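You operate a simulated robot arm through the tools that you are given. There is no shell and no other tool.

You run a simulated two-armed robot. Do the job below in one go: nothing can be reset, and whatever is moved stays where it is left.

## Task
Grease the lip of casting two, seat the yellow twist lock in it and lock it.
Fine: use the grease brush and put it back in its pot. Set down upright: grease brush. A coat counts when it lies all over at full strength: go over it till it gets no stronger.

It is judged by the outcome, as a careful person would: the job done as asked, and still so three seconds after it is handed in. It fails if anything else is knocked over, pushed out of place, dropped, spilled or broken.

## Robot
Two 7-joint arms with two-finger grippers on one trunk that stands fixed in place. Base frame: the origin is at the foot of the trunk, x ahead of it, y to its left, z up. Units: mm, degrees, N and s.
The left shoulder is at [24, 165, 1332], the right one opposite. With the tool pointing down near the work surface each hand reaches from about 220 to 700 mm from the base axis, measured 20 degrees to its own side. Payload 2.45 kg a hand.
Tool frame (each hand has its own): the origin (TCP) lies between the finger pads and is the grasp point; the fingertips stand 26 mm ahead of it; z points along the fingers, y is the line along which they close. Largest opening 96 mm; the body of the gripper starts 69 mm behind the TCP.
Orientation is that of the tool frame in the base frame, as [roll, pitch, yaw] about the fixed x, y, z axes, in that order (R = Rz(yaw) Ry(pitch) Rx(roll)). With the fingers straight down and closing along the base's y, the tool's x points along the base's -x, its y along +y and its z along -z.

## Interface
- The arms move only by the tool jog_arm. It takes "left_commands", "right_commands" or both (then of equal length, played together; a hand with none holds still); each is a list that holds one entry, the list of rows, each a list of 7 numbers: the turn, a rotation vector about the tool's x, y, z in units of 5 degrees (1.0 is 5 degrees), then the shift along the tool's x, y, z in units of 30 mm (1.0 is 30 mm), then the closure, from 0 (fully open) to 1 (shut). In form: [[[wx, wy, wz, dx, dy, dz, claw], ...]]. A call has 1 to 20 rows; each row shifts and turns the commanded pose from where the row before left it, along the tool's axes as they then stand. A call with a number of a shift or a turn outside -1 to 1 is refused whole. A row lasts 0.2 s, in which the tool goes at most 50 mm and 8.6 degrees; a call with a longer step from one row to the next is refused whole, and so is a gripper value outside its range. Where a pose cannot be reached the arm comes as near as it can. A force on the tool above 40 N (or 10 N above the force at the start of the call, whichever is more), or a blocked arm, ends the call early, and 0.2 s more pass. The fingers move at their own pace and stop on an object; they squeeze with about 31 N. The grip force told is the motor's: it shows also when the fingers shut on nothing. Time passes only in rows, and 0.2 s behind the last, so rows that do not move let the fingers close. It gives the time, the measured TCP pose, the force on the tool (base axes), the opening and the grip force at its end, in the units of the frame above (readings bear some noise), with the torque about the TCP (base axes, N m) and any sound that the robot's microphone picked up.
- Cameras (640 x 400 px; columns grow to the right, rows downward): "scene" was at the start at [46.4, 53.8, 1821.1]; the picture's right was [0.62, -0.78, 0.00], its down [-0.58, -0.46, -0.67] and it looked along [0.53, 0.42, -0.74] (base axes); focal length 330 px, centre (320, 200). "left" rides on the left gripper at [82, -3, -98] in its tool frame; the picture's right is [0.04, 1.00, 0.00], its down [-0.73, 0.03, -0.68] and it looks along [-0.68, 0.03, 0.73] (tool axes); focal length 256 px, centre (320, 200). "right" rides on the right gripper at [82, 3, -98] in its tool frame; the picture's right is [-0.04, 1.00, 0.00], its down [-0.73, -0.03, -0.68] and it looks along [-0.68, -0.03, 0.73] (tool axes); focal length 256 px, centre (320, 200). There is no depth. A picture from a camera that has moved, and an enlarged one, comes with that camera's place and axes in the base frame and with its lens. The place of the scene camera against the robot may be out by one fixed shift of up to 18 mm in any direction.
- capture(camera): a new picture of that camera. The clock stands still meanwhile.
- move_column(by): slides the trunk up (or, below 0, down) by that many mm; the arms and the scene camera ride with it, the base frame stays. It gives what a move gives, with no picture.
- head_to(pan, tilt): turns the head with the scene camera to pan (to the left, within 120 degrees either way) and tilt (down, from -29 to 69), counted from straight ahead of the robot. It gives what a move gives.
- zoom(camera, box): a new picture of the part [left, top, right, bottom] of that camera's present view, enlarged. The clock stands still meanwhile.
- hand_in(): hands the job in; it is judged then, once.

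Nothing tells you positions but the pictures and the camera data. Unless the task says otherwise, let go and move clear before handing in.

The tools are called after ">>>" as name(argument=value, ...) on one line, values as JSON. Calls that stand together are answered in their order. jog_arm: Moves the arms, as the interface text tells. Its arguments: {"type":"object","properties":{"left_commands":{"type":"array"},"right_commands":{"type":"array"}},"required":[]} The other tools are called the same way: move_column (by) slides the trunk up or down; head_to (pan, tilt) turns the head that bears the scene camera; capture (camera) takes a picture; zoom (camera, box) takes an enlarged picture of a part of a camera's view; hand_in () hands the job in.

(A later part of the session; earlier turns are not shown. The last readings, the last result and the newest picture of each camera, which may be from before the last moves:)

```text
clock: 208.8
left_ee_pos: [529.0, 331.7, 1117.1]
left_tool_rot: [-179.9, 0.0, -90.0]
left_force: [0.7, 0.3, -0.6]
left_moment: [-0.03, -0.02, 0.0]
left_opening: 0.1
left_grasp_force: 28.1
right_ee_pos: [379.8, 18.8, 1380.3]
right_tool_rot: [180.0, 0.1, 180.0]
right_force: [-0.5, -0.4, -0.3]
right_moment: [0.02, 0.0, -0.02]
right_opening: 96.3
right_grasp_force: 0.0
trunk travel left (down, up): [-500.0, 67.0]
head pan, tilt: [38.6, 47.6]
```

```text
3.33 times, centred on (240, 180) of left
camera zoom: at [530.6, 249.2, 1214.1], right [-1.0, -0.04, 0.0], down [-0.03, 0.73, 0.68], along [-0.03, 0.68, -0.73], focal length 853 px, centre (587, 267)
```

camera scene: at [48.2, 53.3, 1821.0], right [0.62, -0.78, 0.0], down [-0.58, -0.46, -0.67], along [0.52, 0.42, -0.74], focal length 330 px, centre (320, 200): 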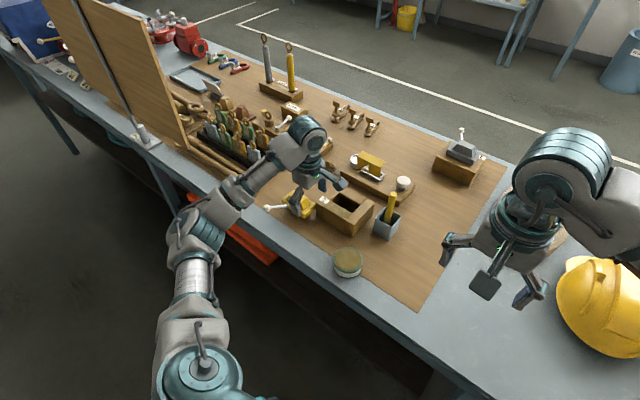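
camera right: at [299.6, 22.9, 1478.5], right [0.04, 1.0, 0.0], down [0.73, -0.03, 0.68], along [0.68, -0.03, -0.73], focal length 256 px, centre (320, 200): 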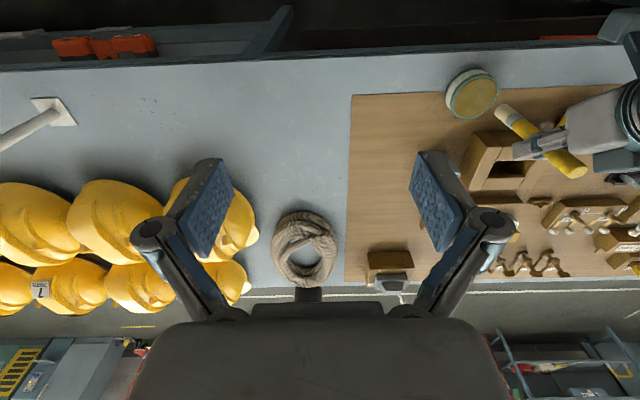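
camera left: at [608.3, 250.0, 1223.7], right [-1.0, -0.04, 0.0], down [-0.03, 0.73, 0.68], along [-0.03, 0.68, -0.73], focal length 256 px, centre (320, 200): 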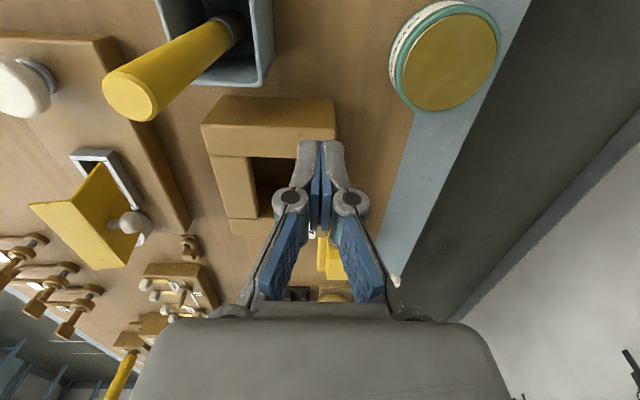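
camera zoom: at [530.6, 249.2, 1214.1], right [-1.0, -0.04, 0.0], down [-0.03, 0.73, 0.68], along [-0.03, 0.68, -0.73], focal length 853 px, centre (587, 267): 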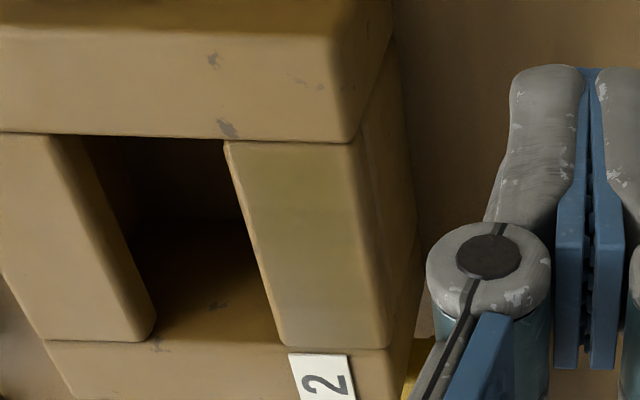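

This close view shows faint bands across the slab (edges at y≈409 and 450): the end cell looks stronger than the middle ones, so the coat isn't uniformly full yet. I check with the right camera too before deciding on more coats.

>>> zoom(camera="right", box=[485, 125, 565, 175])

>>> zoom(camera="scene", box=[322, 190, 372, 225])

>>> zoom(camera="left", box=[235, 155, 285, 215])

```text
8.00 times, centred on (525, 150) of right
camera zoom: at [298.9, 22.2, 1478.7], right [0.04, 1.0, 0.0], down [0.73, -0.03, 0.68], along [0.68, -0.03, -0.73], focal length 2048 px, centre (-1320, 600)
```

zoom: 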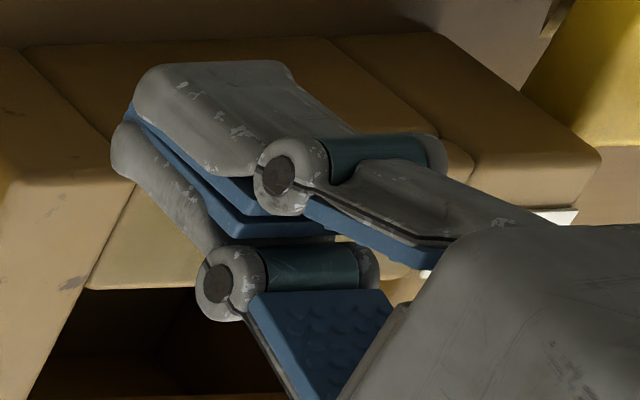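

```text
11.43 times, centred on (347, 208) of scene
camera zoom: at [48.7, 51.5, 1821.1], right [0.62, -0.78, 0.0], down [-0.58, -0.46, -0.67], along [0.52, 0.42, -0.74], focal length 3776 px, centre (11, 114)
```

zoom: 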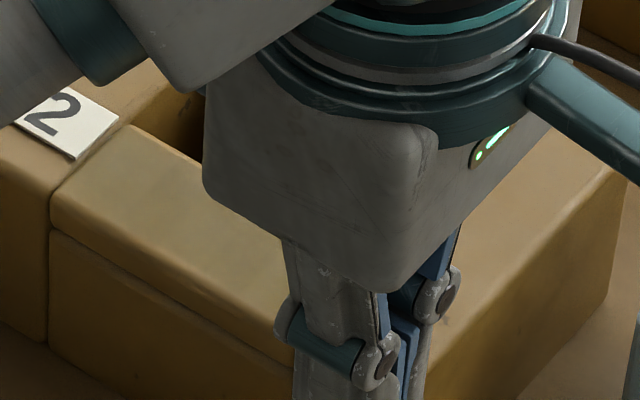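

```text
6.67 times, centred on (260, 185) of left
camera zoom: at [530.6, 249.2, 1214.1], right [-1.0, -0.04, 0.0], down [-0.03, 0.73, 0.68], along [-0.03, 0.68, -0.73], focal length 1707 px, centre (720, 300)
```

zoom: 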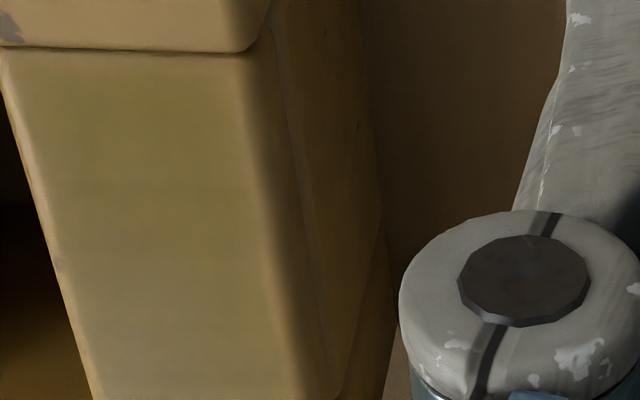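

>>> jog_arm(left_commands=[[[0, 0, 0, 0, 0.3, -0.9, 1], [0, 0, 0, -0.95, 0.41, -0.35, 1], [0, 0, 0, -0.95, 0.41, -0.35, 1], [0, 0, 0, -0.95, 0.41, -0.35, 1], [0, 0, 0, -0.95, 0.41, -0.35, 1], [0, 0, 0, -0.95, 0.41, -0.35, 1], [0, 0, 0, -0.95, 0.41, -0.35, 1], [0, 0, 0, -0.95, 0.41, 0, 1], [0, 0, 0, -0.95, 0.41, 0, 1], [0, 0, 0, 0, 0, 0, 1]]])

>>> zoom(camera="right", box=[485, 125, 565, 175])

>>> zoom(camera="scene", box=[322, 190, 372, 225])

>>> zoom(camera="scene", box=[310, 170, 390, 230])

```text
clock: 211.0
left_ee_pos: [422.3, 557.7, 1205.2]
left_tool_rot: [-180.0, -0.1, -89.9]
left_force: [0.0, 0.4, -0.6]
left_moment: [0.01, 0.0, 0.02]
left_opening: 0.0
left_grasp_force: 28.2
right_ee_pos: [380.9, 20.9, 1382.5]
right_tool_rot: [-180.0, -0.1, -180.0]
right_force: [-0.6, 0.3, 0.4]
right_moment: [0.0, -0.01, 0.01]
right_opening: 96.0
right_grasp_force: 0.0
trunk travel left (down, up): [-500.0, 67.0]
head pan, tilt: [38.6, 47.6]
```

```text
8.00 times, centred on (525, 150) of right
camera zoom: at [299.3, 23.4, 1478.6], right [0.04, 1.0, 0.0], down [0.73, -0.03, 0.68], along [0.68, -0.03, -0.73], focal length 2048 px, centre (-1320, 600)
```

zoom: 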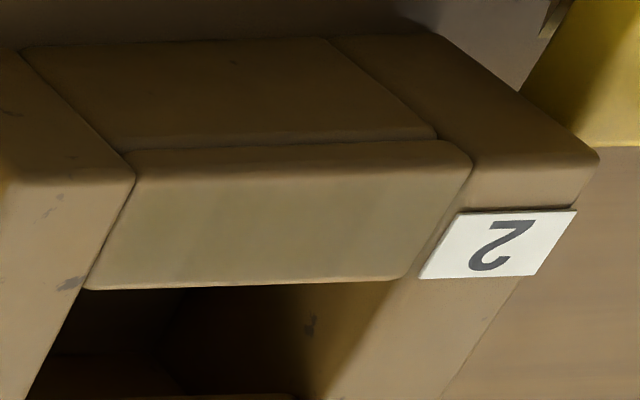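

```text
11.43 times, centred on (347, 208) of scene
camera zoom: at [47.6, 55.4, 1821.0], right [0.62, -0.78, 0.0], down [-0.58, -0.46, -0.67], along [0.52, 0.42, -0.74], focal length 3776 px, centre (11, 114)
```

zoom: 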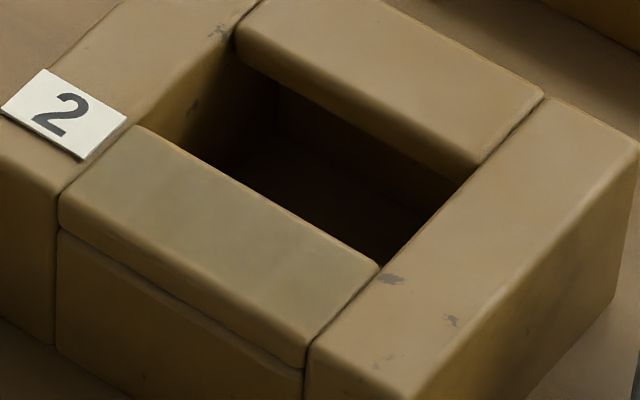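

```text
6.67 times, centred on (350, 200) of scene
camera zoom: at [47.6, 55.4, 1821.0], right [0.62, -0.78, 0.0], down [-0.58, -0.46, -0.67], along [0.52, 0.42, -0.74], focal length 2203 px, centre (120, 200)
```

zoom: 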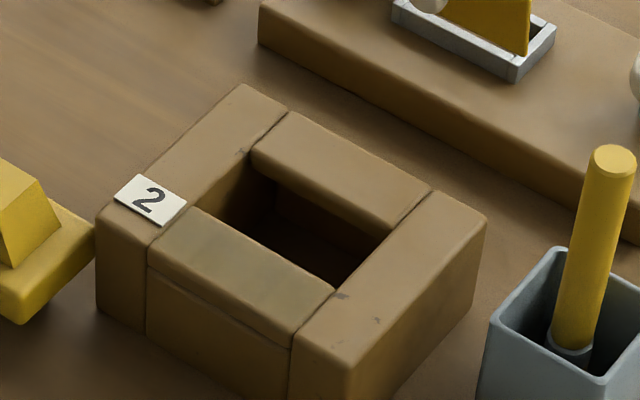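

Both clear views show the end cells slightly stronger than the middle (y 409–450): the coat still builds with more work. I'll fetch the brush again and coat the middle more, so I turn the hand back to its earlier orientation.

>>> jog_arm(left_commands=[[[0, 0, 1, 0, 0, 0, 0.5], [0, 0, 1, 0, 0, 0, 0], [0, 0, 1, 0, 0, 0, 0], [0, 0, 1, 0, 0, 0, 0], [0, 0, 1, 0, 0, 0, 0], [0, 0, 1, 0, 0, 0, 0], [0, 0, 1, 0, 0, 0, 0], [0, 0, 1, 0, 0, 0, 0], [0, 0, 1, 0, 0, 0, 0], [0, 0, 1, 0, 0, 0, 0], [0, 0, 1, 0, 0, 0, 0], [0, 0, 1, 0, 0, 0, 0], [0, 0, 1, 0, 0, 0, 0], [0, 0, 1, 0, 0, 0, 0], [0, 0, 1, 0, 0, 0, 0], [0, 0, 1, 0, 0, 0, 0], [0, 0, 1, 0, 0, 0, 0], [0, 0, 1, 0, 0, 0, 0]]])

>>> jog_arm(left_commands=[[[0, -1, 0, 0, 0, 0, 0], [0, -1, 0, 0, 0, 0, 0], [0, -1, 0, 0, 0, 0, 0], [0, -1, 0, 0, 0, 0, 0], [0, -1, 0, 0, 0, 0, 0], [0, -1, 0, 0, 0, 0, 0], [0, -1, 0, 0, 0, 0, 0], [0, -1, 0, 0, 0, 0, 0], [0, -1, 0, 0, 0, 0, 0], [0, 0, 0, -0.28, -0.877, 0.464, 0], [0, 0, 0, -0.28, -0.877, 0.464, 0], [0, 0, 0, -0.28, -0.877, 0.464, 0], [0, 0, 0, -0.28, -0.877, 0.464, 0], [0, 0, 0, -0.28, -0.877, 0.464, 0], [0, 0, 0, -0.28, -0.877, 0.464, 0], [0, 0, 0, -0.28, -0.877, 0.464, 0], [0, 0, 0, -0.28, -0.877, 0.464, 0], [0, 0, 0, -0.28, -0.877, 0.464, 0], [0, 0, 0, -0.28, -0.877, 0.464, 0]]])

>>> capture(camera="left")

>>> zoom(camera="left", box=[270, 0, 370, 170])

```text
clock: 214.8
left_ee_pos: [421.1, 559.8, 1206.1]
left_tool_rot: [179.9, 0.2, -180.0]
left_force: [-0.1, 0.4, -1.0]
left_moment: [-0.03, 0.0, -0.02]
left_opening: 96.1
left_grasp_force: 0.0
right_ee_pos: [381.3, 19.0, 1380.9]
right_tool_rot: [179.9, 0.1, -180.0]
right_force: [0.4, 0.8, 0.1]
right_moment: [0.02, -0.04, 0.01]
right_opening: 96.2
right_grasp_force: 0.2
trunk travel left (down, up): [-500.0, 67.0]
head pan, tilt: [38.6, 47.6]
```

```text
clock: 218.8
left_ee_pos: [579.9, 295.7, 1164.0]
left_tool_rot: [179.8, 44.9, -179.9]
left_force: [0.5, -0.1, 0.5]
left_moment: [-0.04, -0.01, -0.01]
left_opening: 95.9
left_grasp_force: 0.0
right_ee_pos: [381.0, 19.2, 1379.8]
right_tool_rot: [180.0, 0.0, 180.0]
right_force: [-0.3, -0.3, -0.3]
right_moment: [0.0, 0.02, -0.03]
right_opening: 95.8
right_grasp_force: 0.1
trunk travel left (down, up): [-500.0, 67.0]
head pan, tilt: [38.6, 47.6]
```

```text
taken
camera left: at [451.4, 291.6, 1176.4], right [-0.03, 1.0, -0.03], down [0.04, 0.03, 1.0], along [1.0, 0.03, -0.04], focal length 256 px, centre (320, 200)
```

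left: 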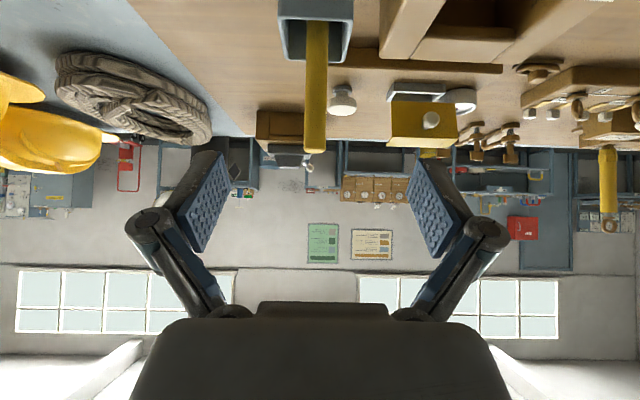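

```text
2.35 times, centred on (320, 85) of left
camera zoom: at [451.4, 291.6, 1176.4], right [-0.03, 1.0, -0.03], down [0.04, 0.03, 1.0], along [1.0, 0.03, -0.04], focal length 602 px, centre (320, 471)
```

zoom: 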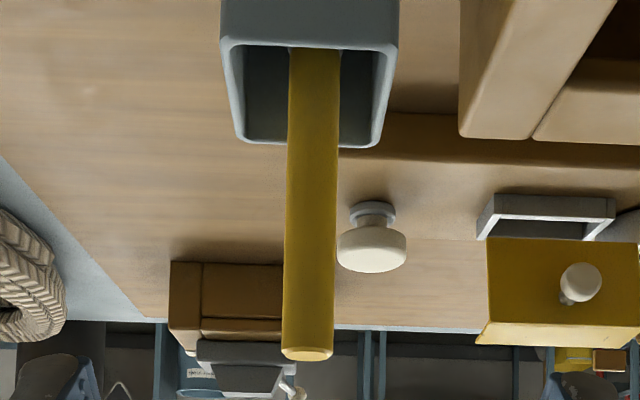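

The brush stands at y≈292. I advance to grip it again at the same height as the first time.

>>> jog_arm(left_commands=[[[0, 0, 0, 0, -0.06, 0.9, 0], [0, 0, 0, 0, -0.055, 0.9, 0], [0, 0, 0, 0, 0, 0.9, 0], [0, 0, 0, 0, 0, 0.9, 0], [0, 0, 0, 0, 0, 0.8, 0], [0, 0, 0, 0, 0, 0.5, 0], [0, 0, 0, 0, 0, 0, 0], [0, 0, 0, 0, 0, 0, 0]]])

>>> capture(camera="left")

```text
clock: 220.6
left_ee_pos: [682.0, 293.2, 1062.7]
left_tool_rot: [180.0, 45.1, -179.9]
left_force: [-0.5, 0.4, 0.0]
left_moment: [0.01, 0.02, -0.04]
left_opening: 96.1
left_grasp_force: 0.0
right_ee_pos: [380.5, 20.0, 1381.4]
right_tool_rot: [180.0, 0.0, -180.0]
right_force: [-0.1, 0.6, -0.5]
right_moment: [0.0, 0.03, 0.0]
right_opening: 95.9
right_grasp_force: 0.0
trunk travel left (down, up): [-500.0, 67.0]
head pan, tilt: [38.6, 47.6]
```

```text
taken
camera left: at [554.0, 289.2, 1074.6], right [-0.03, 1.0, -0.03], down [0.04, 0.03, 1.0], along [1.0, 0.03, -0.04], focal length 256 px, centre (320, 200)
```

left: 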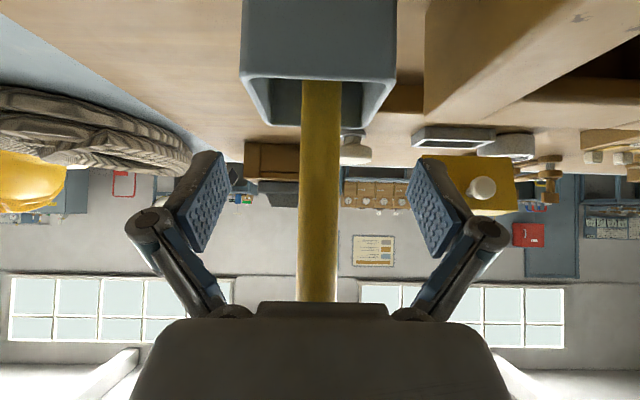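

>>> jog_arm(left_commands=[[[0, 0, 0, 0, 0, 0, 1], [0, 0, 0, 0, 0, 0, 1], [0, 0, 0, 0, 0, 0, 1], [0, 0, 0, 0, 0, 0, 1], [0, 0, 0, -0.354, 0, -0.354, 1], [0, 0, 0, -0.5, 0, -0.5, 1], [0, 0, 0, -0.5, 0, -0.5, 1], [0, 0, 0, -0.5, 0, -0.5, 1], [0, 0, 0, -0.5, 0, -0.5, 1], [0, 0, 0, -0.4, 0, -0.4, 1], [0, 0, 0, 0.647, 0.085, -0.647, 1], [0, 0, 0, 0.647, 0.085, -0.647, 1], [0, 0, 0, 0.647, 0.085, -0.647, 1], [0, 0, 0, 0.647, 0.085, -0.647, 1], [0, 0, 0, 0.647, 0.085, -0.647, 1], [0, 0, 0, 0.647, 0.085, -0.647, 1], [0, 0, 0, 0.6, 0.085, -0.6, 1], [0, 0, 0, 0, 0, 0, 1]]])

>>> capture(camera="left")

>>> zoom(camera="scene", box=[290, 160, 420, 290])

```text
clock: 224.4
left_ee_pos: [491.4, 310.4, 1178.9]
left_tool_rot: [180.0, 44.9, -179.9]
left_force: [0.4, 0.0, -0.6]
left_moment: [0.01, 0.01, 0.0]
left_opening: 17.7
left_grasp_force: 31.0
right_ee_pos: [381.0, 20.5, 1381.5]
right_tool_rot: [-180.0, 0.0, 180.0]
right_force: [-0.3, 0.1, 0.4]
right_moment: [0.01, -0.01, -0.02]
right_opening: 95.9
right_grasp_force: 0.1
trunk travel left (down, up): [-500.0, 67.0]
head pan, tilt: [38.6, 47.6]
```

```text
taken
camera left: at [364.1, 307.2, 1190.6], right [-0.03, 1.0, -0.03], down [0.04, 0.03, 1.0], along [1.0, 0.03, -0.04], focal length 256 px, centre (320, 200)
```

left: 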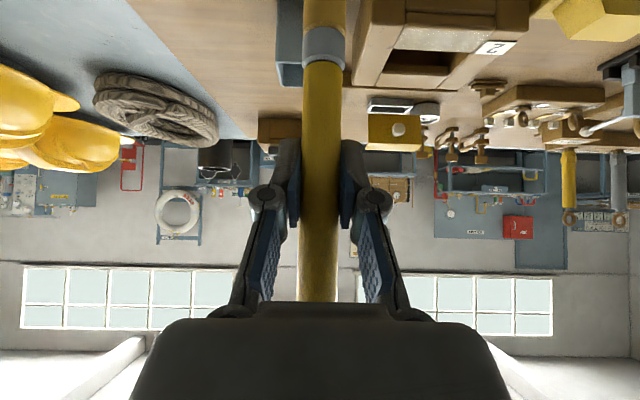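

```text
3.08 times, centred on (355, 225) of scene
camera zoom: at [47.8, 52.7, 1821.0], right [0.62, -0.78, 0.0], down [-0.58, -0.46, -0.67], along [0.52, 0.42, -0.74], focal length 1017 px, centre (212, 123)
```

zoom: 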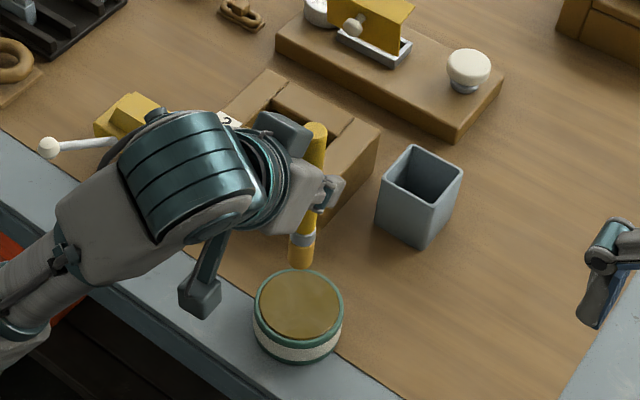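

>>> jog_arm(left_commands=[[[0, 0, 0, 0.6, 0, 0.6, 1], [0, 0, 0, 0.6, 0, 0.6, 1], [0, 0, 0, 0.56, 0, 0.56, 1], [0, 0, 0, 0, 0, 0, 1], [0, 0, 0, 0, 0, 0, 1]]])

>>> jog_arm(left_commands=[[[0, 0, 0, 0.06, 0, 0.06, 1], [0, 0, 0, 0, 0, 0, 1]]])

>>> jog_arm(left_commands=[[[0, 0, 0, 0.05, 0, 0.05, 1], [0, 0, 0, 0, 0, 0, 1]]])

```text
clock: 225.6
left_ee_pos: [491.6, 310.3, 1104.3]
left_tool_rot: [179.9, 45.1, -179.9]
left_force: [-0.8, -0.9, -1.4]
left_moment: [0.0, -0.01, 0.03]
left_opening: 17.8
left_grasp_force: 30.9
right_ee_pos: [380.5, 19.2, 1380.6]
right_tool_rot: [180.0, 0.2, -180.0]
right_force: [0.2, -0.1, -0.2]
right_moment: [-0.01, 0.04, -0.01]
right_opening: 96.1
right_grasp_force: 0.1
trunk travel left (down, up): [-500.0, 67.0]
head pan, tilt: [38.6, 47.6]
```

```text
clock: 226.2
left_ee_pos: [492.3, 309.9, 1101.8]
left_tool_rot: [-179.9, 45.0, -179.9]
left_force: [-0.1, 0.2, -0.8]
left_moment: [0.08, -0.03, 0.03]
left_opening: 17.9
left_grasp_force: 31.0
right_ee_pos: [381.2, 19.3, 1381.2]
right_tool_rot: [180.0, 0.1, 180.0]
right_force: [0.0, 0.6, -0.2]
right_moment: [0.02, -0.02, -0.01]
right_opening: 96.0
right_grasp_force: 0.0
trunk travel left (down, up): [-500.0, 67.0]
head pan, tilt: [38.6, 47.6]
```

```text
clock: 226.8
left_ee_pos: [492.5, 310.7, 1100.7]
left_tool_rot: [180.0, 45.1, -179.9]
left_force: [0.4, 0.2, 0.3]
left_moment: [0.02, 0.0, 0.03]
left_opening: 17.7
left_grasp_force: 30.3
right_ee_pos: [380.2, 20.0, 1381.1]
right_tool_rot: [180.0, 0.1, 180.0]
right_force: [-0.1, -0.5, 0.1]
right_moment: [0.0, 0.0, -0.02]
right_opening: 95.7
right_grasp_force: 0.0
trunk travel left (down, up): [-500.0, 67.0]
head pan, tilt: [38.6, 47.6]
```

>>> jog_arm(left_commands=[[[0, 0, 0, 0.05, 0, 0.05, 1], [0, 0, 0, 0, 0, 0, 1]]])

>>> jog_arm(left_commands=[[[0, 0, 0, 0.04, 0, 0.04, 1], [0, 0, 0, 0, 0, 0, 1]]])

```text
clock: 227.4
left_ee_pos: [492.1, 310.7, 1099.2]
left_tool_rot: [179.9, 45.2, -179.9]
left_force: [-0.2, 0.3, 10.7]
left_moment: [-0.03, -0.07, 0.01]
left_opening: 17.7
left_grasp_force: 31.2
right_ee_pos: [380.0, 19.0, 1381.1]
right_tool_rot: [179.9, 0.1, -179.9]
right_force: [0.0, 0.2, -0.3]
right_moment: [-0.01, 0.02, 0.02]
right_opening: 96.1
right_grasp_force: 0.1
trunk travel left (down, up): [-500.0, 67.0]
head pan, tilt: [38.6, 47.6]
```

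```text
clock: 228.0
left_ee_pos: [490.8, 310.4, 1098.7]
left_tool_rot: [180.0, 45.4, -180.0]
left_force: [1.5, 0.7, 22.1]
left_moment: [0.04, -0.16, 0.02]
left_opening: 18.1
left_grasp_force: 31.1
right_ee_pos: [379.0, 18.7, 1381.3]
right_tool_rot: [179.9, 0.1, -180.0]
right_force: [-0.1, 0.1, -0.4]
right_moment: [-0.02, 0.01, 0.01]
right_opening: 95.9
right_grasp_force: 0.0
trunk travel left (down, up): [-500.0, 67.0]
head pan, tilt: [38.6, 47.6]
```

>>> jog_arm(left_commands=[[[0, 0, 0, -0.047, 0, -0.047, 1], [0, 0, 0, 0, 0, 0, 1], [0, 0, 0, 0, 0.1, 0, 1], [0, 0, 0, 0, -0.1, 0, 1], [0, 0, 0, 0, 0, 0, 1], [0, 0, 0, -0.65, 0, -0.65, 1], [0, 0, 0, -0.65, 0, -0.65, 1], [0, 0, 0, -0.65, 0, -0.65, 1], [0, 0, 0, -0.551, 0.8, 0.551, 1], [0, 0, 0, -0.551, 0.8, 0.551, 1], [0, 0, 0, -0.551, 0.8, 0.551, 1], [0, 0, 0, -0.551, 0.8, 0.551, 1], [0, 0, 0, -0.551, 0.8, 0.551, 1], [0, 0, 0, 0, 0, 0, 1], [0, 0, 0, 0.6, 0, 0.6, 1], [0, 0, 0, 0.53, 0, 0.53, 1], [0, 0, 0, 0, 0, 0, 1], [0, 0, 0, 0, 0, 0, 1]]])

>>> jog_arm(left_commands=[[[0, 0, 0, 0.06, 0, 0.06, 1], [0, 0, 0, 0, 0, 0, 1]]])

>>> jog_arm(left_commands=[[[0, 0, 0, 0.05, 0, 0.05, 1], [0, 0, 0, 0, 0, 0, 1]]])

```text
clock: 231.8
left_ee_pos: [609.7, 432.6, 1131.8]
left_tool_rot: [-179.9, 45.0, -179.9]
left_force: [-0.1, 0.2, -0.2]
left_moment: [0.03, 0.03, 0.0]
left_opening: 17.7
left_grasp_force: 31.1
right_ee_pos: [380.3, 20.0, 1381.3]
right_tool_rot: [-180.0, 0.1, -179.9]
right_force: [0.2, 0.2, -0.1]
right_moment: [0.01, 0.01, -0.01]
right_opening: 96.1
right_grasp_force: 0.0
trunk travel left (down, up): [-500.0, 67.0]
head pan, tilt: [38.6, 47.6]
```

```text
clock: 232.4
left_ee_pos: [608.8, 432.2, 1130.4]
left_tool_rot: [180.0, 45.0, -179.9]
left_force: [0.7, -0.3, -0.8]
left_moment: [0.0, 0.02, -0.01]
left_opening: 17.9
left_grasp_force: 30.9
right_ee_pos: [379.9, 19.9, 1381.5]
right_tool_rot: [-180.0, 0.1, 180.0]
right_force: [-1.1, 0.6, 0.4]
right_moment: [0.01, -0.03, 0.01]
right_opening: 95.9
right_grasp_force: 0.1
trunk travel left (down, up): [-500.0, 67.0]
head pan, tilt: [38.6, 47.6]
```

```text
clock: 233.0
left_ee_pos: [610.1, 431.6, 1129.4]
left_tool_rot: [-180.0, 45.0, -179.9]
left_force: [-0.1, 1.1, -1.0]
left_moment: [0.01, -0.03, 0.01]
left_opening: 17.7
left_grasp_force: 31.3
right_ee_pos: [380.8, 19.4, 1381.3]
right_tool_rot: [-180.0, 0.1, -180.0]
right_force: [0.0, 0.2, 0.1]
right_moment: [0.02, -0.03, 0.0]
right_opening: 96.2
right_grasp_force: 0.1
trunk travel left (down, up): [-500.0, 67.0]
head pan, tilt: [38.6, 47.6]
```

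>>> jog_arm(left_commands=[[[0, 0, 0, 0.06, 0, 0.06, 1], [0, 0, 0, 0, 0, 0, 1]]])

>>> jog_arm(left_commands=[[[0, 0, 0, 0.05, 0, 0.05, 1], [0, 0, 0, 0, 0, 0, 1]]])

```text
clock: 233.6
left_ee_pos: [609.5, 430.6, 1128.5]
left_tool_rot: [180.0, 45.3, -179.9]
left_force: [1.4, 1.5, 10.4]
left_moment: [0.19, -0.24, 0.03]
left_opening: 17.6
left_grasp_force: 31.0
right_ee_pos: [380.0, 19.2, 1381.2]
right_tool_rot: [179.9, 0.1, -180.0]
right_force: [-0.4, 0.7, 0.2]
right_moment: [0.0, 0.0, -0.02]
right_opening: 96.0
right_grasp_force: 0.1
trunk travel left (down, up): [-500.0, 67.0]
head pan, tilt: [38.6, 47.6]
```

```text
clock: 234.2
left_ee_pos: [609.0, 429.2, 1128.5]
left_tool_rot: [179.7, 45.3, 180.0]
left_force: [4.0, 2.5, 21.1]
left_moment: [0.23, -0.35, -0.01]
left_opening: 18.1
left_grasp_force: 30.8
right_ee_pos: [378.1, 17.2, 1382.5]
right_tool_rot: [179.8, 0.2, 179.9]
right_force: [1.0, -0.5, -0.6]
right_moment: [-0.05, -0.01, 0.0]
right_opening: 95.9
right_grasp_force: 0.0
trunk travel left (down, up): [-500.0, 67.0]
head pan, tilt: [38.6, 47.6]
```

Contact at the slab's middle. I scrub the middle region (y 409–450) with small raster strokes.

>>> jog_arm(left_commands=[[[0, 0, 0, -0.02, -0.3, -0.02, 1], [0, 0, 0, 0.21, -0.3, -0.21, 1], [0, 0, 0, 0, 0.4, 0, 1], [0, 0, 0, 0, 0.4, 0, 1], [0, 0, 0, 0, 0.4, 0, 1], [0, 0, 0, -0.14, 0, 0.14, 1], [0, 0, 0, 0, -0.4, 0, 1], [0, 0, 0, 0, -0.4, 0, 1], [0, 0, 0, 0, -0.4, 0, 1], [0, 0, 0, -0.14, 0, 0.14, 1], [0, 0, 0, 0, 0.4, 0, 1], [0, 0, 0, 0, 0.4, 0, 1], [0, 0, 0, 0, 0.4, 0, 1], [0, 0, 0, -0.14, 0, 0.14, 1], [0, 0, 0, 0, -0.4, 0, 1], [0, 0, 0, 0, -0.4, 0, 1], [0, 0, 0, 0, -0.4, 0, 1], [0, 0, 0, 0, 0, 0, 1]]])

>>> zoom(camera="right", box=[485, 125, 565, 175])

>>> zoom(camera="left", box=[220, 0, 420, 125])

```text
clock: 238.0
left_ee_pos: [617.9, 412.3, 1125.8]
left_tool_rot: [180.0, 45.1, -179.9]
left_force: [-0.2, 0.6, 6.1]
left_moment: [0.08, 0.04, 0.01]
left_opening: 18.1
left_grasp_force: 31.3
right_ee_pos: [379.6, 18.5, 1380.8]
right_tool_rot: [179.9, 0.1, 180.0]
right_force: [-1.0, 0.4, -0.4]
right_moment: [-0.01, 0.0, 0.0]
right_opening: 96.3
right_grasp_force: 0.1
trunk travel left (down, up): [-500.0, 67.0]
head pan, tilt: [38.6, 47.6]
```

```text
8.00 times, centred on (525, 150) of right
camera zoom: at [298.2, 22.9, 1478.8], right [0.04, 1.0, 0.0], down [0.73, -0.03, 0.68], along [0.68, -0.03, -0.73], focal length 2048 px, centre (-1320, 600)
```

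zoom: 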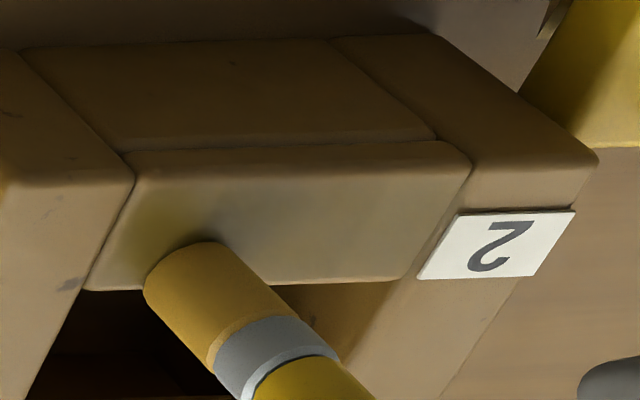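

```text
3.20 times, centred on (320, 62) of left
camera zoom: at [489.9, 407.8, 1136.7], right [-0.03, 1.0, -0.03], down [0.04, 0.03, 1.0], along [1.0, 0.03, -0.04], focal length 819 px, centre (320, 640)
```

zoom: 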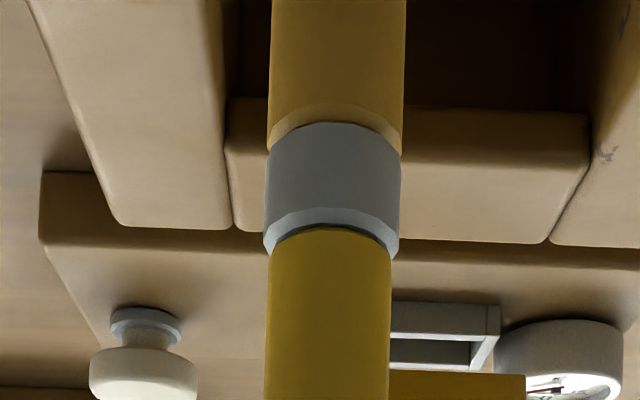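

>>> jog_arm(left_commands=[[[0, 0, 0, 0.01, 0.4, 0.01, 1], [0, 0, 0, 0, 0.4, 0, 1], [0, 0, 0, 0, 0.4, 0, 1], [0, 0, 0, 0.145, 0, -0.135, 1], [0, 0, 0, 0, -0.4, 0, 1], [0, 0, 0, 0, -0.4, 0, 1], [0, 0, 0, 0, -0.4, 0, 1], [0, 0, 0, 0.145, 0, -0.135, 1], [0, 0, 0, 0, 0.4, 0, 1], [0, 0, 0, 0, 0.4, 0, 1], [0, 0, 0, 0, 0.4, 0, 1], [0, 0, 0, 0.145, 0, -0.135, 1], [0, 0, 0, 0, -0.4, 0, 1], [0, 0, 0, 0, -0.4, 0, 1], [0, 0, 0, 0, -0.4, 0, 1], [0, 0, 0, 0, 0.4, 0, 1], [0, 0, 0, 0, 0.4, 0, 1], [0, 0, 0, 0, 0.4, 0, 1], [0, 0, 0, 0, 0, 0, 1]]])

>>> jog_arm(left_commands=[[[0, 0, 0, -0.14, 0, 0.16, 1], [0, 0, 0, 0, 0.3, 0, 1], [0, 0, 0, 0, 0.3, 0, 1], [0, 0, 0, 0, -0.4, 0, 1], [0, 0, 0, 0, -0.4, 0, 1], [0, 0, 0, 0, -0.4, 0, 1], [0, 0, 0, 0, -0.4, 0, 1], [0, 0, 0, -0.14, 0, 0.15, 1], [0, 0, 0, 0, 0.4, 0, 1], [0, 0, 0, 0, 0.4, 0, 1], [0, 0, 0, 0, 0.4, 0, 1], [0, 0, 0, 0, 0.4, 0, 1], [0, 0, 0, -0.14, 0, 0.15, 1], [0, 0, 0, 0, -0.4, 0, 1], [0, 0, 0, 0, -0.4, 0, 1], [0, 0, 0, 0, -0.4, 0, 1], [0, 0, 0, 0, -0.4, 0, 1], [0, 0, 0, 0, 0, 0, 1]]])

>>> jog_arm(left_commands=[[[0, 0, 0, -0.3, 0, -0.3, 1], [0, 0, 0, 0.15, 0.8, -0.15, 1], [0, 0, 0, 0.15, 0.8, -0.15, 1], [0, 0, 0, 0.1, 0.7, -0.1, 1], [0, 0, 0, 0, 0, 0, 1], [0, 0, 0, 0, 0, 0, 1]]])

>>> zoom(camera="right", box=[485, 125, 565, 175])

>>> zoom(camera="scene", box=[322, 190, 372, 225])

```text
clock: 242.0
left_ee_pos: [598.4, 449.4, 1123.5]
left_tool_rot: [179.9, 45.1, -180.0]
left_force: [-0.2, 0.0, 8.8]
left_moment: [-0.03, 0.07, -0.01]
left_opening: 17.8
left_grasp_force: 31.4
right_ee_pos: [380.1, 19.3, 1381.0]
right_tool_rot: [179.9, 0.1, -180.0]
right_force: [-0.5, -0.9, 0.3]
right_moment: [0.0, 0.0, 0.01]
right_opening: 96.0
right_grasp_force: 0.1
trunk travel left (down, up): [-500.0, 67.0]
head pan, tilt: [38.6, 47.6]
```

```text
clock: 245.8
left_ee_pos: [619.3, 417.0, 1123.4]
left_tool_rot: [-179.7, 45.1, -179.9]
left_force: [0.6, -3.4, 9.1]
left_moment: [-0.32, -0.03, 0.02]
left_opening: 17.8
left_grasp_force: 30.5
right_ee_pos: [379.5, 19.0, 1380.7]
right_tool_rot: [180.0, 0.0, 180.0]
right_force: [0.1, 1.0, 0.1]
right_moment: [-0.01, 0.0, -0.01]
right_opening: 95.9
right_grasp_force: 0.0
trunk travel left (down, up): [-500.0, 67.0]
head pan, tilt: [38.6, 47.6]
```

```text
clock: 247.2
left_ee_pos: [601.2, 488.0, 1135.3]
left_tool_rot: [179.9, 45.2, -179.9]
left_force: [-0.3, 0.2, -1.0]
left_moment: [0.0, 0.04, 0.01]
left_opening: 17.7
left_grasp_force: 31.2
right_ee_pos: [379.5, 19.8, 1380.2]
right_tool_rot: [179.8, 0.1, -180.0]
right_force: [0.4, -0.1, -0.3]
right_moment: [-0.01, 0.0, 0.03]
right_opening: 96.0
right_grasp_force: 0.1
trunk travel left (down, up): [-500.0, 67.0]
head pan, tilt: [38.6, 47.6]
```

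```text
8.00 times, centred on (525, 150) of right
camera zoom: at [298.7, 22.8, 1478.8], right [0.04, 1.0, 0.0], down [0.73, -0.03, 0.68], along [0.68, -0.03, -0.73], focal length 2048 px, centre (-1320, 600)
```

zoom: 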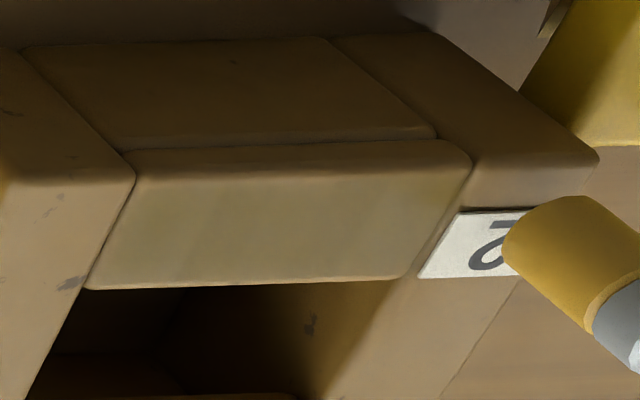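

```text
11.43 times, centred on (347, 208) of scene
camera zoom: at [47.7, 53.4, 1821.0], right [0.62, -0.78, 0.0], down [-0.58, -0.46, -0.67], along [0.52, 0.42, -0.74], focal length 3776 px, centre (11, 114)
```

zoom: 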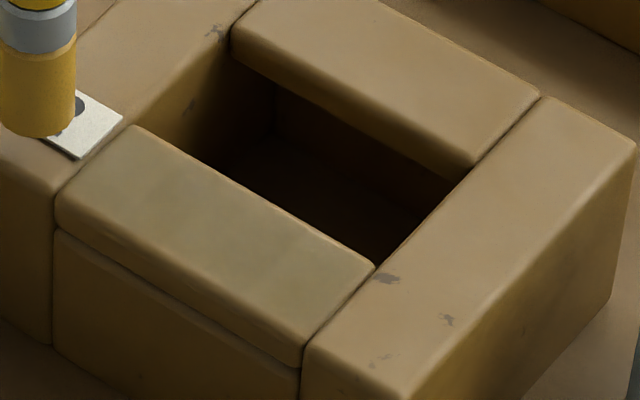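

After another dip and heavy scrubbing of the middle, the pattern hasn't changed at all, so the coat is at its full strength; the faint bands are just the film's look. I return the brush to the pot.

>>> jog_arm(left_commands=[[[0, 0, 0, -0.53, 0, -0.53, 1], [0, 0, 0, -0.53, 0, -0.53, 1], [0, 0, 0, -0.28, -0.933, 0.28, 1], [0, 0, 0, -0.28, -0.933, 0.28, 1], [0, 0, 0, -0.28, -0.933, 0.28, 1], [0, 0, 0, -0.28, -0.933, 0.28, 1], [0, 0, 0, -0.28, -0.933, 0.28, 1], [0, 0, 0, -0.28, -0.933, 0.28, 1], [0, 0, 0, -0.28, -0.933, 0.28, 1], [0, 0, 0, 0, 0, 0, 1], [0, 0, 0, 0, 0, 0, 1]]])

>>> capture(camera="left")

>>> zoom(camera="scene", box=[320, 140, 430, 260])

```text
clock: 249.6
left_ee_pos: [683.8, 294.7, 1180.9]
left_tool_rot: [-179.9, 45.2, -179.9]
left_force: [0.1, 0.3, -0.2]
left_moment: [0.02, 0.0, -0.01]
left_opening: 17.6
left_grasp_force: 31.0
right_ee_pos: [380.0, 20.8, 1380.8]
right_tool_rot: [180.0, -0.1, 179.9]
right_force: [0.2, 0.2, -0.8]
right_moment: [-0.03, -0.01, 0.03]
right_opening: 96.0
right_grasp_force: 0.1
trunk travel left (down, up): [-500.0, 67.0]
head pan, tilt: [38.6, 47.6]
```

```text
taken
camera left: at [555.6, 289.6, 1191.6], right [-0.03, 1.0, -0.03], down [0.04, 0.03, 1.0], along [1.0, 0.03, -0.04], focal length 256 px, centre (320, 200)
```

left: 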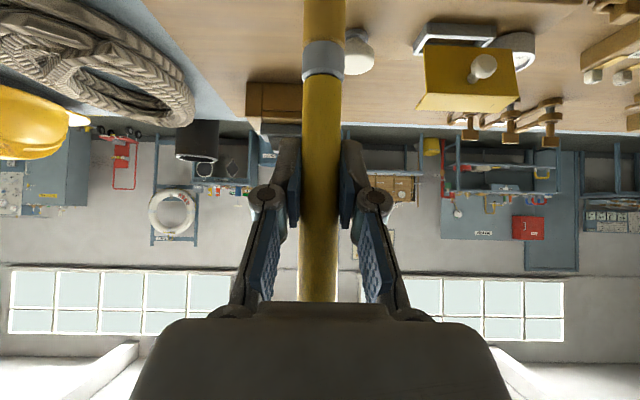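

```text
3.33 times, centred on (375, 200) of scene
camera zoom: at [48.6, 52.1, 1821.1], right [0.62, -0.78, 0.0], down [-0.58, -0.46, -0.67], along [0.52, 0.42, -0.74], focal length 1101 px, centre (137, 200)
```

zoom: 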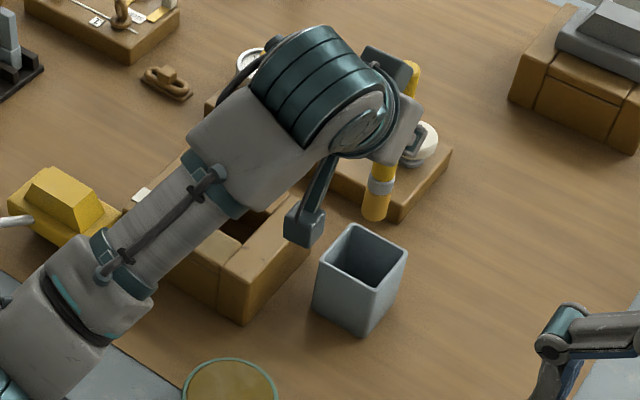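

>>> jog_arm(left_commands=[[[0, 0, 0, 0.5, -0.08, 0.5, 1], [0, 0, 0, 0.55, 0, 0.55, 1], [0, 0, 0, 0.55, 0, 0.55, 1], [0, 0, 0, 0.55, 0, 0.55, 1], [0, 0, 0, 0.45, 0, 0.45, 1], [0, 0, 0, 0, 0, 0, 1], [0, 0, 0, 0, 0, 0, 1]]])

>>> jog_arm(left_commands=[[[0, 0, 0, 0.1, 0, 0.1, 1], [0, 0, 0, 0, 0, 0, 1]]])

>>> jog_arm(left_commands=[[[0, 0, 0, 0.08, 0, 0.08, 1], [0, 0, 0, 0, 0, 0, 1]]])

```text
clock: 251.2
left_ee_pos: [685.8, 288.9, 1070.3]
left_tool_rot: [-180.0, 45.1, -179.9]
left_force: [0.7, 0.0, -0.8]
left_moment: [-0.07, 0.0, -0.01]
left_opening: 17.9
left_grasp_force: 30.7
right_ee_pos: [380.3, 20.9, 1380.8]
right_tool_rot: [-180.0, 0.1, -180.0]
right_force: [0.5, -0.3, -0.5]
right_moment: [0.0, 0.01, -0.02]
right_opening: 95.8
right_grasp_force: 0.0
trunk travel left (down, up): [-500.0, 67.0]
head pan, tilt: [38.6, 47.6]
```

```text
clock: 251.8
left_ee_pos: [686.2, 289.7, 1066.2]
left_tool_rot: [180.0, 45.1, -179.9]
left_force: [-0.1, 0.7, -0.4]
left_moment: [0.04, -0.02, 0.0]
left_opening: 18.0
left_grasp_force: 30.6
right_ee_pos: [380.5, 20.5, 1381.8]
right_tool_rot: [-179.9, 0.0, -180.0]
right_force: [-0.5, 0.1, 0.7]
right_moment: [0.01, -0.01, -0.02]
right_opening: 96.1
right_grasp_force: 0.1
trunk travel left (down, up): [-500.0, 67.0]
head pan, tilt: [38.6, 47.6]
```

```text
clock: 252.4
left_ee_pos: [685.5, 291.2, 1061.8]
left_tool_rot: [-180.0, 45.1, -179.9]
left_force: [0.4, -0.3, -0.2]
left_moment: [0.01, 0.0, 0.0]
left_opening: 17.7
left_grasp_force: 31.4
right_ee_pos: [380.1, 20.2, 1380.4]
right_tool_rot: [-180.0, 0.0, -180.0]
right_force: [-0.8, -0.9, 0.6]
right_moment: [0.0, 0.01, -0.01]
right_opening: 96.1
right_grasp_force: 0.0
trunk travel left (down, up): [-500.0, 67.0]
head pan, tilt: [38.6, 47.6]
```

>>> jog_arm(left_commands=[[[0, 0, 0, 0.05, 0, 0.05, 1], [0, 0, 0, 0, 0, 0, 1]]])

>>> jog_arm(left_commands=[[[0, 0, 0, 0.05, 0, 0.05, 1], [0, 0, 0, 0, 0, 0, 1]]])

>>> jog_arm(left_commands=[[[0, 0, 0, 0.04, 0, 0.04, 1], [0, 0, 0, 0, 0, 0, 1]]])

```text
clock: 253.0
left_ee_pos: [686.2, 289.6, 1060.0]
left_tool_rot: [-179.9, 45.1, -179.9]
left_force: [0.9, -0.4, -1.0]
left_moment: [0.02, 0.01, -0.03]
left_opening: 17.8
left_grasp_force: 30.8
right_ee_pos: [380.2, 20.0, 1380.6]
right_tool_rot: [179.9, 0.1, -180.0]
right_force: [-0.5, -0.3, 0.2]
right_moment: [0.01, 0.01, -0.01]
right_opening: 95.8
right_grasp_force: 0.1
trunk travel left (down, up): [-500.0, 67.0]
head pan, tilt: [38.6, 47.6]
```

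```text
clock: 253.6
left_ee_pos: [685.2, 289.7, 1058.5]
left_tool_rot: [180.0, 45.1, -179.9]
left_force: [-0.4, -0.4, -1.2]
left_moment: [0.02, -0.01, 0.01]
left_opening: 17.7
left_grasp_force: 31.0
right_ee_pos: [380.5, 18.9, 1381.7]
right_tool_rot: [180.0, 0.2, 180.0]
right_force: [-0.3, -0.7, 0.6]
right_moment: [-0.03, 0.02, 0.01]
right_opening: 95.9
right_grasp_force: 0.1
trunk travel left (down, up): [-500.0, 67.0]
head pan, tilt: [38.6, 47.6]
```

```text
clock: 254.2
left_ee_pos: [685.0, 289.5, 1058.0]
left_tool_rot: [-180.0, 45.1, 180.0]
left_force: [0.6, 0.8, 4.7]
left_moment: [0.06, -0.09, -0.02]
left_opening: 17.6
left_grasp_force: 31.1
right_ee_pos: [380.5, 19.9, 1381.1]
right_tool_rot: [179.9, 0.0, -180.0]
right_force: [0.4, -1.1, 1.2]
right_moment: [0.03, 0.0, 0.0]
right_opening: 96.1
right_grasp_force: 0.0
trunk travel left (down, up): [-500.0, 67.0]
head pan, tilt: [38.6, 47.6]
```

The brush rests on the pot floor. I relax slightly, release, and withdraw.

>>> jog_arm(left_commands=[[[0, 0, 0, -0.016, 0, -0.016, 1], [0, 0, 0, 0, 0, 0, 1], [0, 0, 0, 0, 0, 0, 0.78], [0, 0, 0, 0, 0, 0, 0.7], [0, 0, 0, 0, 0, 0, 0.5], [0, 0, 0, 0, 0, 0, 0.4], [0, 0, 0, 0, 0, 0, 0.4]]])

>>> capture(camera="left")

>>> jog_arm(left_commands=[[[0, 0, 0, 0, 0, -0.4, 0.4], [0, 0, 0, 0, 0, -0.8, 0.4], [0, 0, 0, 0, 0, -0.9, 0.4], [0, 0, 0, 0, 0, -0.9, 0.4], [0, 0, 0, 0, 0, -0.9, 0.4], [0, 0, 0, 0, 0, -0.9, 0.4], [0, 0, 0, 0, 0, 0, 0.4]]])

>>> zoom(camera="left", box=[270, 0, 370, 170])

>>> zoom(camera="scene", box=[330, 170, 430, 260])

```text
clock: 255.8
left_ee_pos: [684.9, 289.2, 1056.8]
left_tool_rot: [180.0, 45.1, -180.0]
left_force: [0.0, 0.5, 0.4]
left_moment: [0.0, 0.0, 0.0]
left_opening: 57.4
left_grasp_force: 0.1
right_ee_pos: [379.3, 19.8, 1380.0]
right_tool_rot: [179.9, 0.1, -179.9]
right_force: [0.2, 0.2, -1.5]
right_moment: [0.03, 0.02, 0.02]
right_opening: 95.7
right_grasp_force: 0.0
trunk travel left (down, up): [-500.0, 67.0]
head pan, tilt: [38.6, 47.6]
```

```text
taken
camera left: at [557.2, 285.6, 1069.0], right [-0.03, 1.0, -0.03], down [0.04, 0.03, 1.0], along [1.0, 0.03, -0.04], focal length 256 px, centre (320, 200)
```

left: 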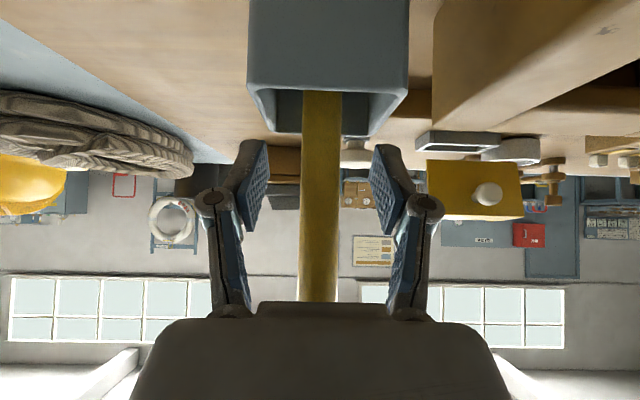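

```text
clock: 257.4
left_ee_pos: [584.5, 288.8, 1160.2]
left_tool_rot: [180.0, 45.1, -179.9]
left_force: [0.4, 0.1, -0.4]
left_moment: [0.03, 0.04, -0.02]
left_opening: 57.7
left_grasp_force: 0.0
right_ee_pos: [381.1, 20.0, 1380.3]
right_tool_rot: [180.0, 0.0, 180.0]
right_force: [-0.2, 0.4, -1.1]
right_moment: [0.03, 0.01, 0.01]
right_opening: 95.7
right_grasp_force: 0.1
trunk travel left (down, up): [-500.0, 67.0]
head pan, tilt: [38.6, 47.6]
```

```text
2.35 times, centred on (320, 85) of left
camera zoom: at [455.6, 285.0, 1171.0], right [-0.03, 1.0, -0.03], down [0.04, 0.03, 1.0], along [1.0, 0.03, -0.04], focal length 602 px, centre (320, 471)
```

zoom: 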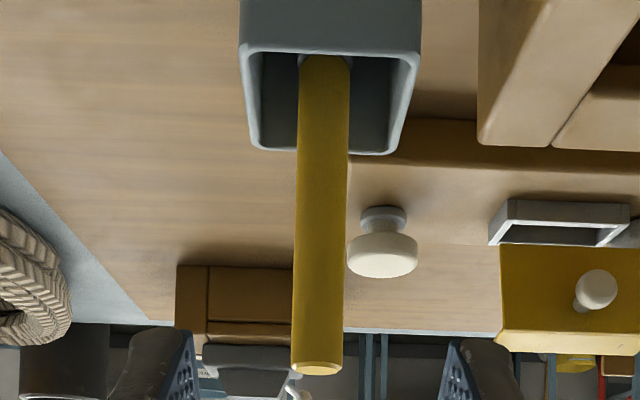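

```text
4.44 times, centred on (380, 215) of scene
camera zoom: at [48.5, 51.5, 1821.1], right [0.62, -0.78, 0.0], down [-0.58, -0.46, -0.67], along [0.52, 0.42, -0.74], focal length 1468 px, centre (53, 133)
```

zoom: 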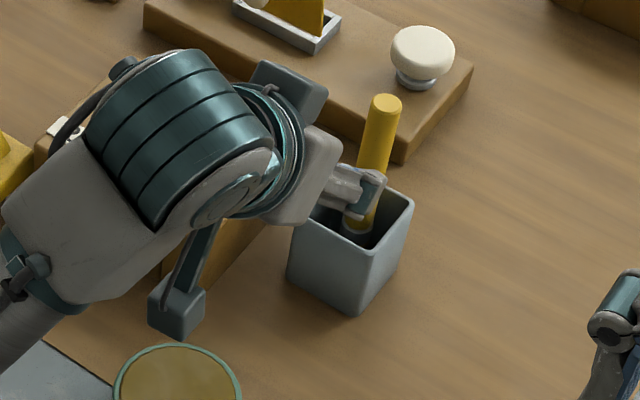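

The brush stands upright in the pot again. I reorient the hand for the twist lock as before.

>>> jog_arm(left_commands=[[[0, 0, 0, 0.4, 1, -0.4, 0.2], [0, 0, 0, 0.4, 1, -0.4, 0], [0, 0, 0, 0.4, 1, -0.4, 0], [0, 0, 0, 0.4, 1, -0.4, 0], [0, 0, 0, 0.4, 1, -0.4, 0], [0, 1, 0, 0, 0, 0, 0], [0, 1, 0, 0, 0, 0, 0], [0, 1, 0, 0, 0, 0, 0], [0, 1, 0, 0, 0, 0, 0], [0, 1, 0, 0, 0, 0, 0], [0, 1, 0, 0, 0, 0, 0], [0, 1, 0, 0, 0, 0, 0], [0, 1, 0, 0, 0, 0, 0], [0, 1, 0, 0, 0, 0, 0], [0, 0, 0, 0, 0, 0, 0]]])

>>> jog_arm(left_commands=[[[0, 0, -1, 0, 0, 0, 0], [0, 0, -1, 0, 0, 0, 0], [0, 0, -1, 0, 0, 0, 0], [0, 0, -1, 0, 0, 0, 0], [0, 0, -1, 0, 0, 0, 0], [0, 0, -1, 0, 0, 0, 0], [0, 0, -1, 0, 0, 0, 0], [0, 0, -1, 0, 0, 0, 0], [0, 0, -1, 0, 0, 0, 0], [0, 0, -1, 0, 0, 0, 0], [0, 0, -1, 0, 0, 0, 0], [0, 0, -1, 0, 0, 0, 0], [0, 0, -1, 0, 0, 0, 0], [0, 0, -1, 0, 0, 0, 0], [0, 0, -1, 0, 0, 0, 0], [0, 0, -1, 0, 0, 0, 0], [0, 0, -1, 0, 0, 0, 0], [0, 0, -1, 0, 0, 0, 0], [0, 0, 0, 0, 0, 0, 0]]])

>>> zoom(camera="left", box=[40, 0, 250, 150])

>>> zoom(camera="left", box=[140, 0, 230, 115])

```text
clock: 260.6
left_ee_pos: [496.8, 439.6, 1160.1]
left_tool_rot: [180.0, 0.0, -179.8]
left_force: [-0.3, 0.3, 0.9]
left_moment: [-0.01, 0.01, -0.01]
left_opening: 96.0
left_grasp_force: 0.1
right_ee_pos: [380.2, 19.6, 1381.4]
right_tool_rot: [179.9, 0.1, 179.9]
right_force: [-0.3, 0.1, 0.2]
right_moment: [-0.01, 0.01, -0.01]
right_opening: 96.0
right_grasp_force: 0.1
trunk travel left (down, up): [-500.0, 67.0]
head pan, tilt: [38.6, 47.6]
```

```text
clock: 264.6
left_ee_pos: [497.9, 439.6, 1160.2]
left_tool_rot: [-179.9, 0.0, -89.8]
left_force: [0.5, -0.1, 0.0]
left_moment: [-0.04, -0.01, 0.0]
left_opening: 96.2
left_grasp_force: 0.0
right_ee_pos: [381.0, 20.6, 1380.6]
right_tool_rot: [180.0, 0.0, 180.0]
right_force: [-1.0, 0.6, -0.3]
right_moment: [0.01, 0.02, -0.01]
right_opening: 95.8
right_grasp_force: 0.0
trunk travel left (down, up): [-500.0, 67.0]
head pan, tilt: [38.6, 47.6]
```

```text
2.67 times, centred on (145, 75) of left
camera zoom: at [500.9, 358.0, 1257.8], right [-1.0, -0.04, 0.0], down [-0.03, 0.73, 0.68], along [-0.03, 0.68, -0.73], focal length 683 px, centre (787, 533)
```

zoom: 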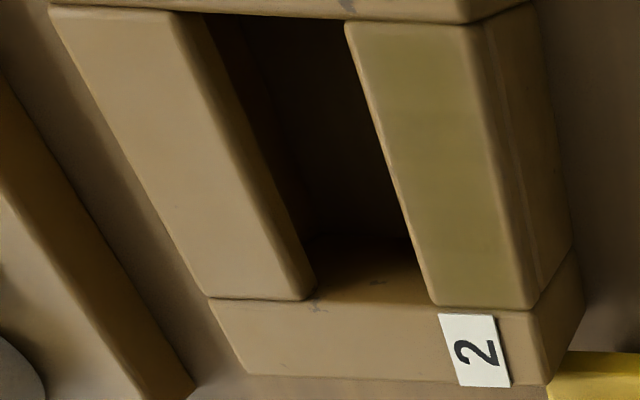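

```text
3.48 times, centred on (185, 58) of left
camera zoom: at [500.9, 358.0, 1257.8], right [-1.0, -0.04, 0.0], down [-0.03, 0.73, 0.68], along [-0.03, 0.68, -0.73], focal length 890 px, centre (790, 696)
```

zoom: 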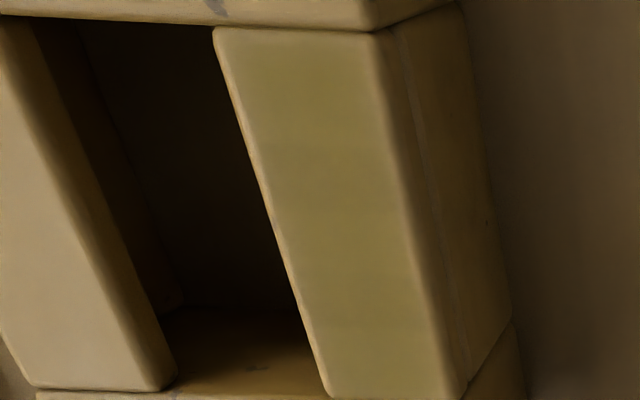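

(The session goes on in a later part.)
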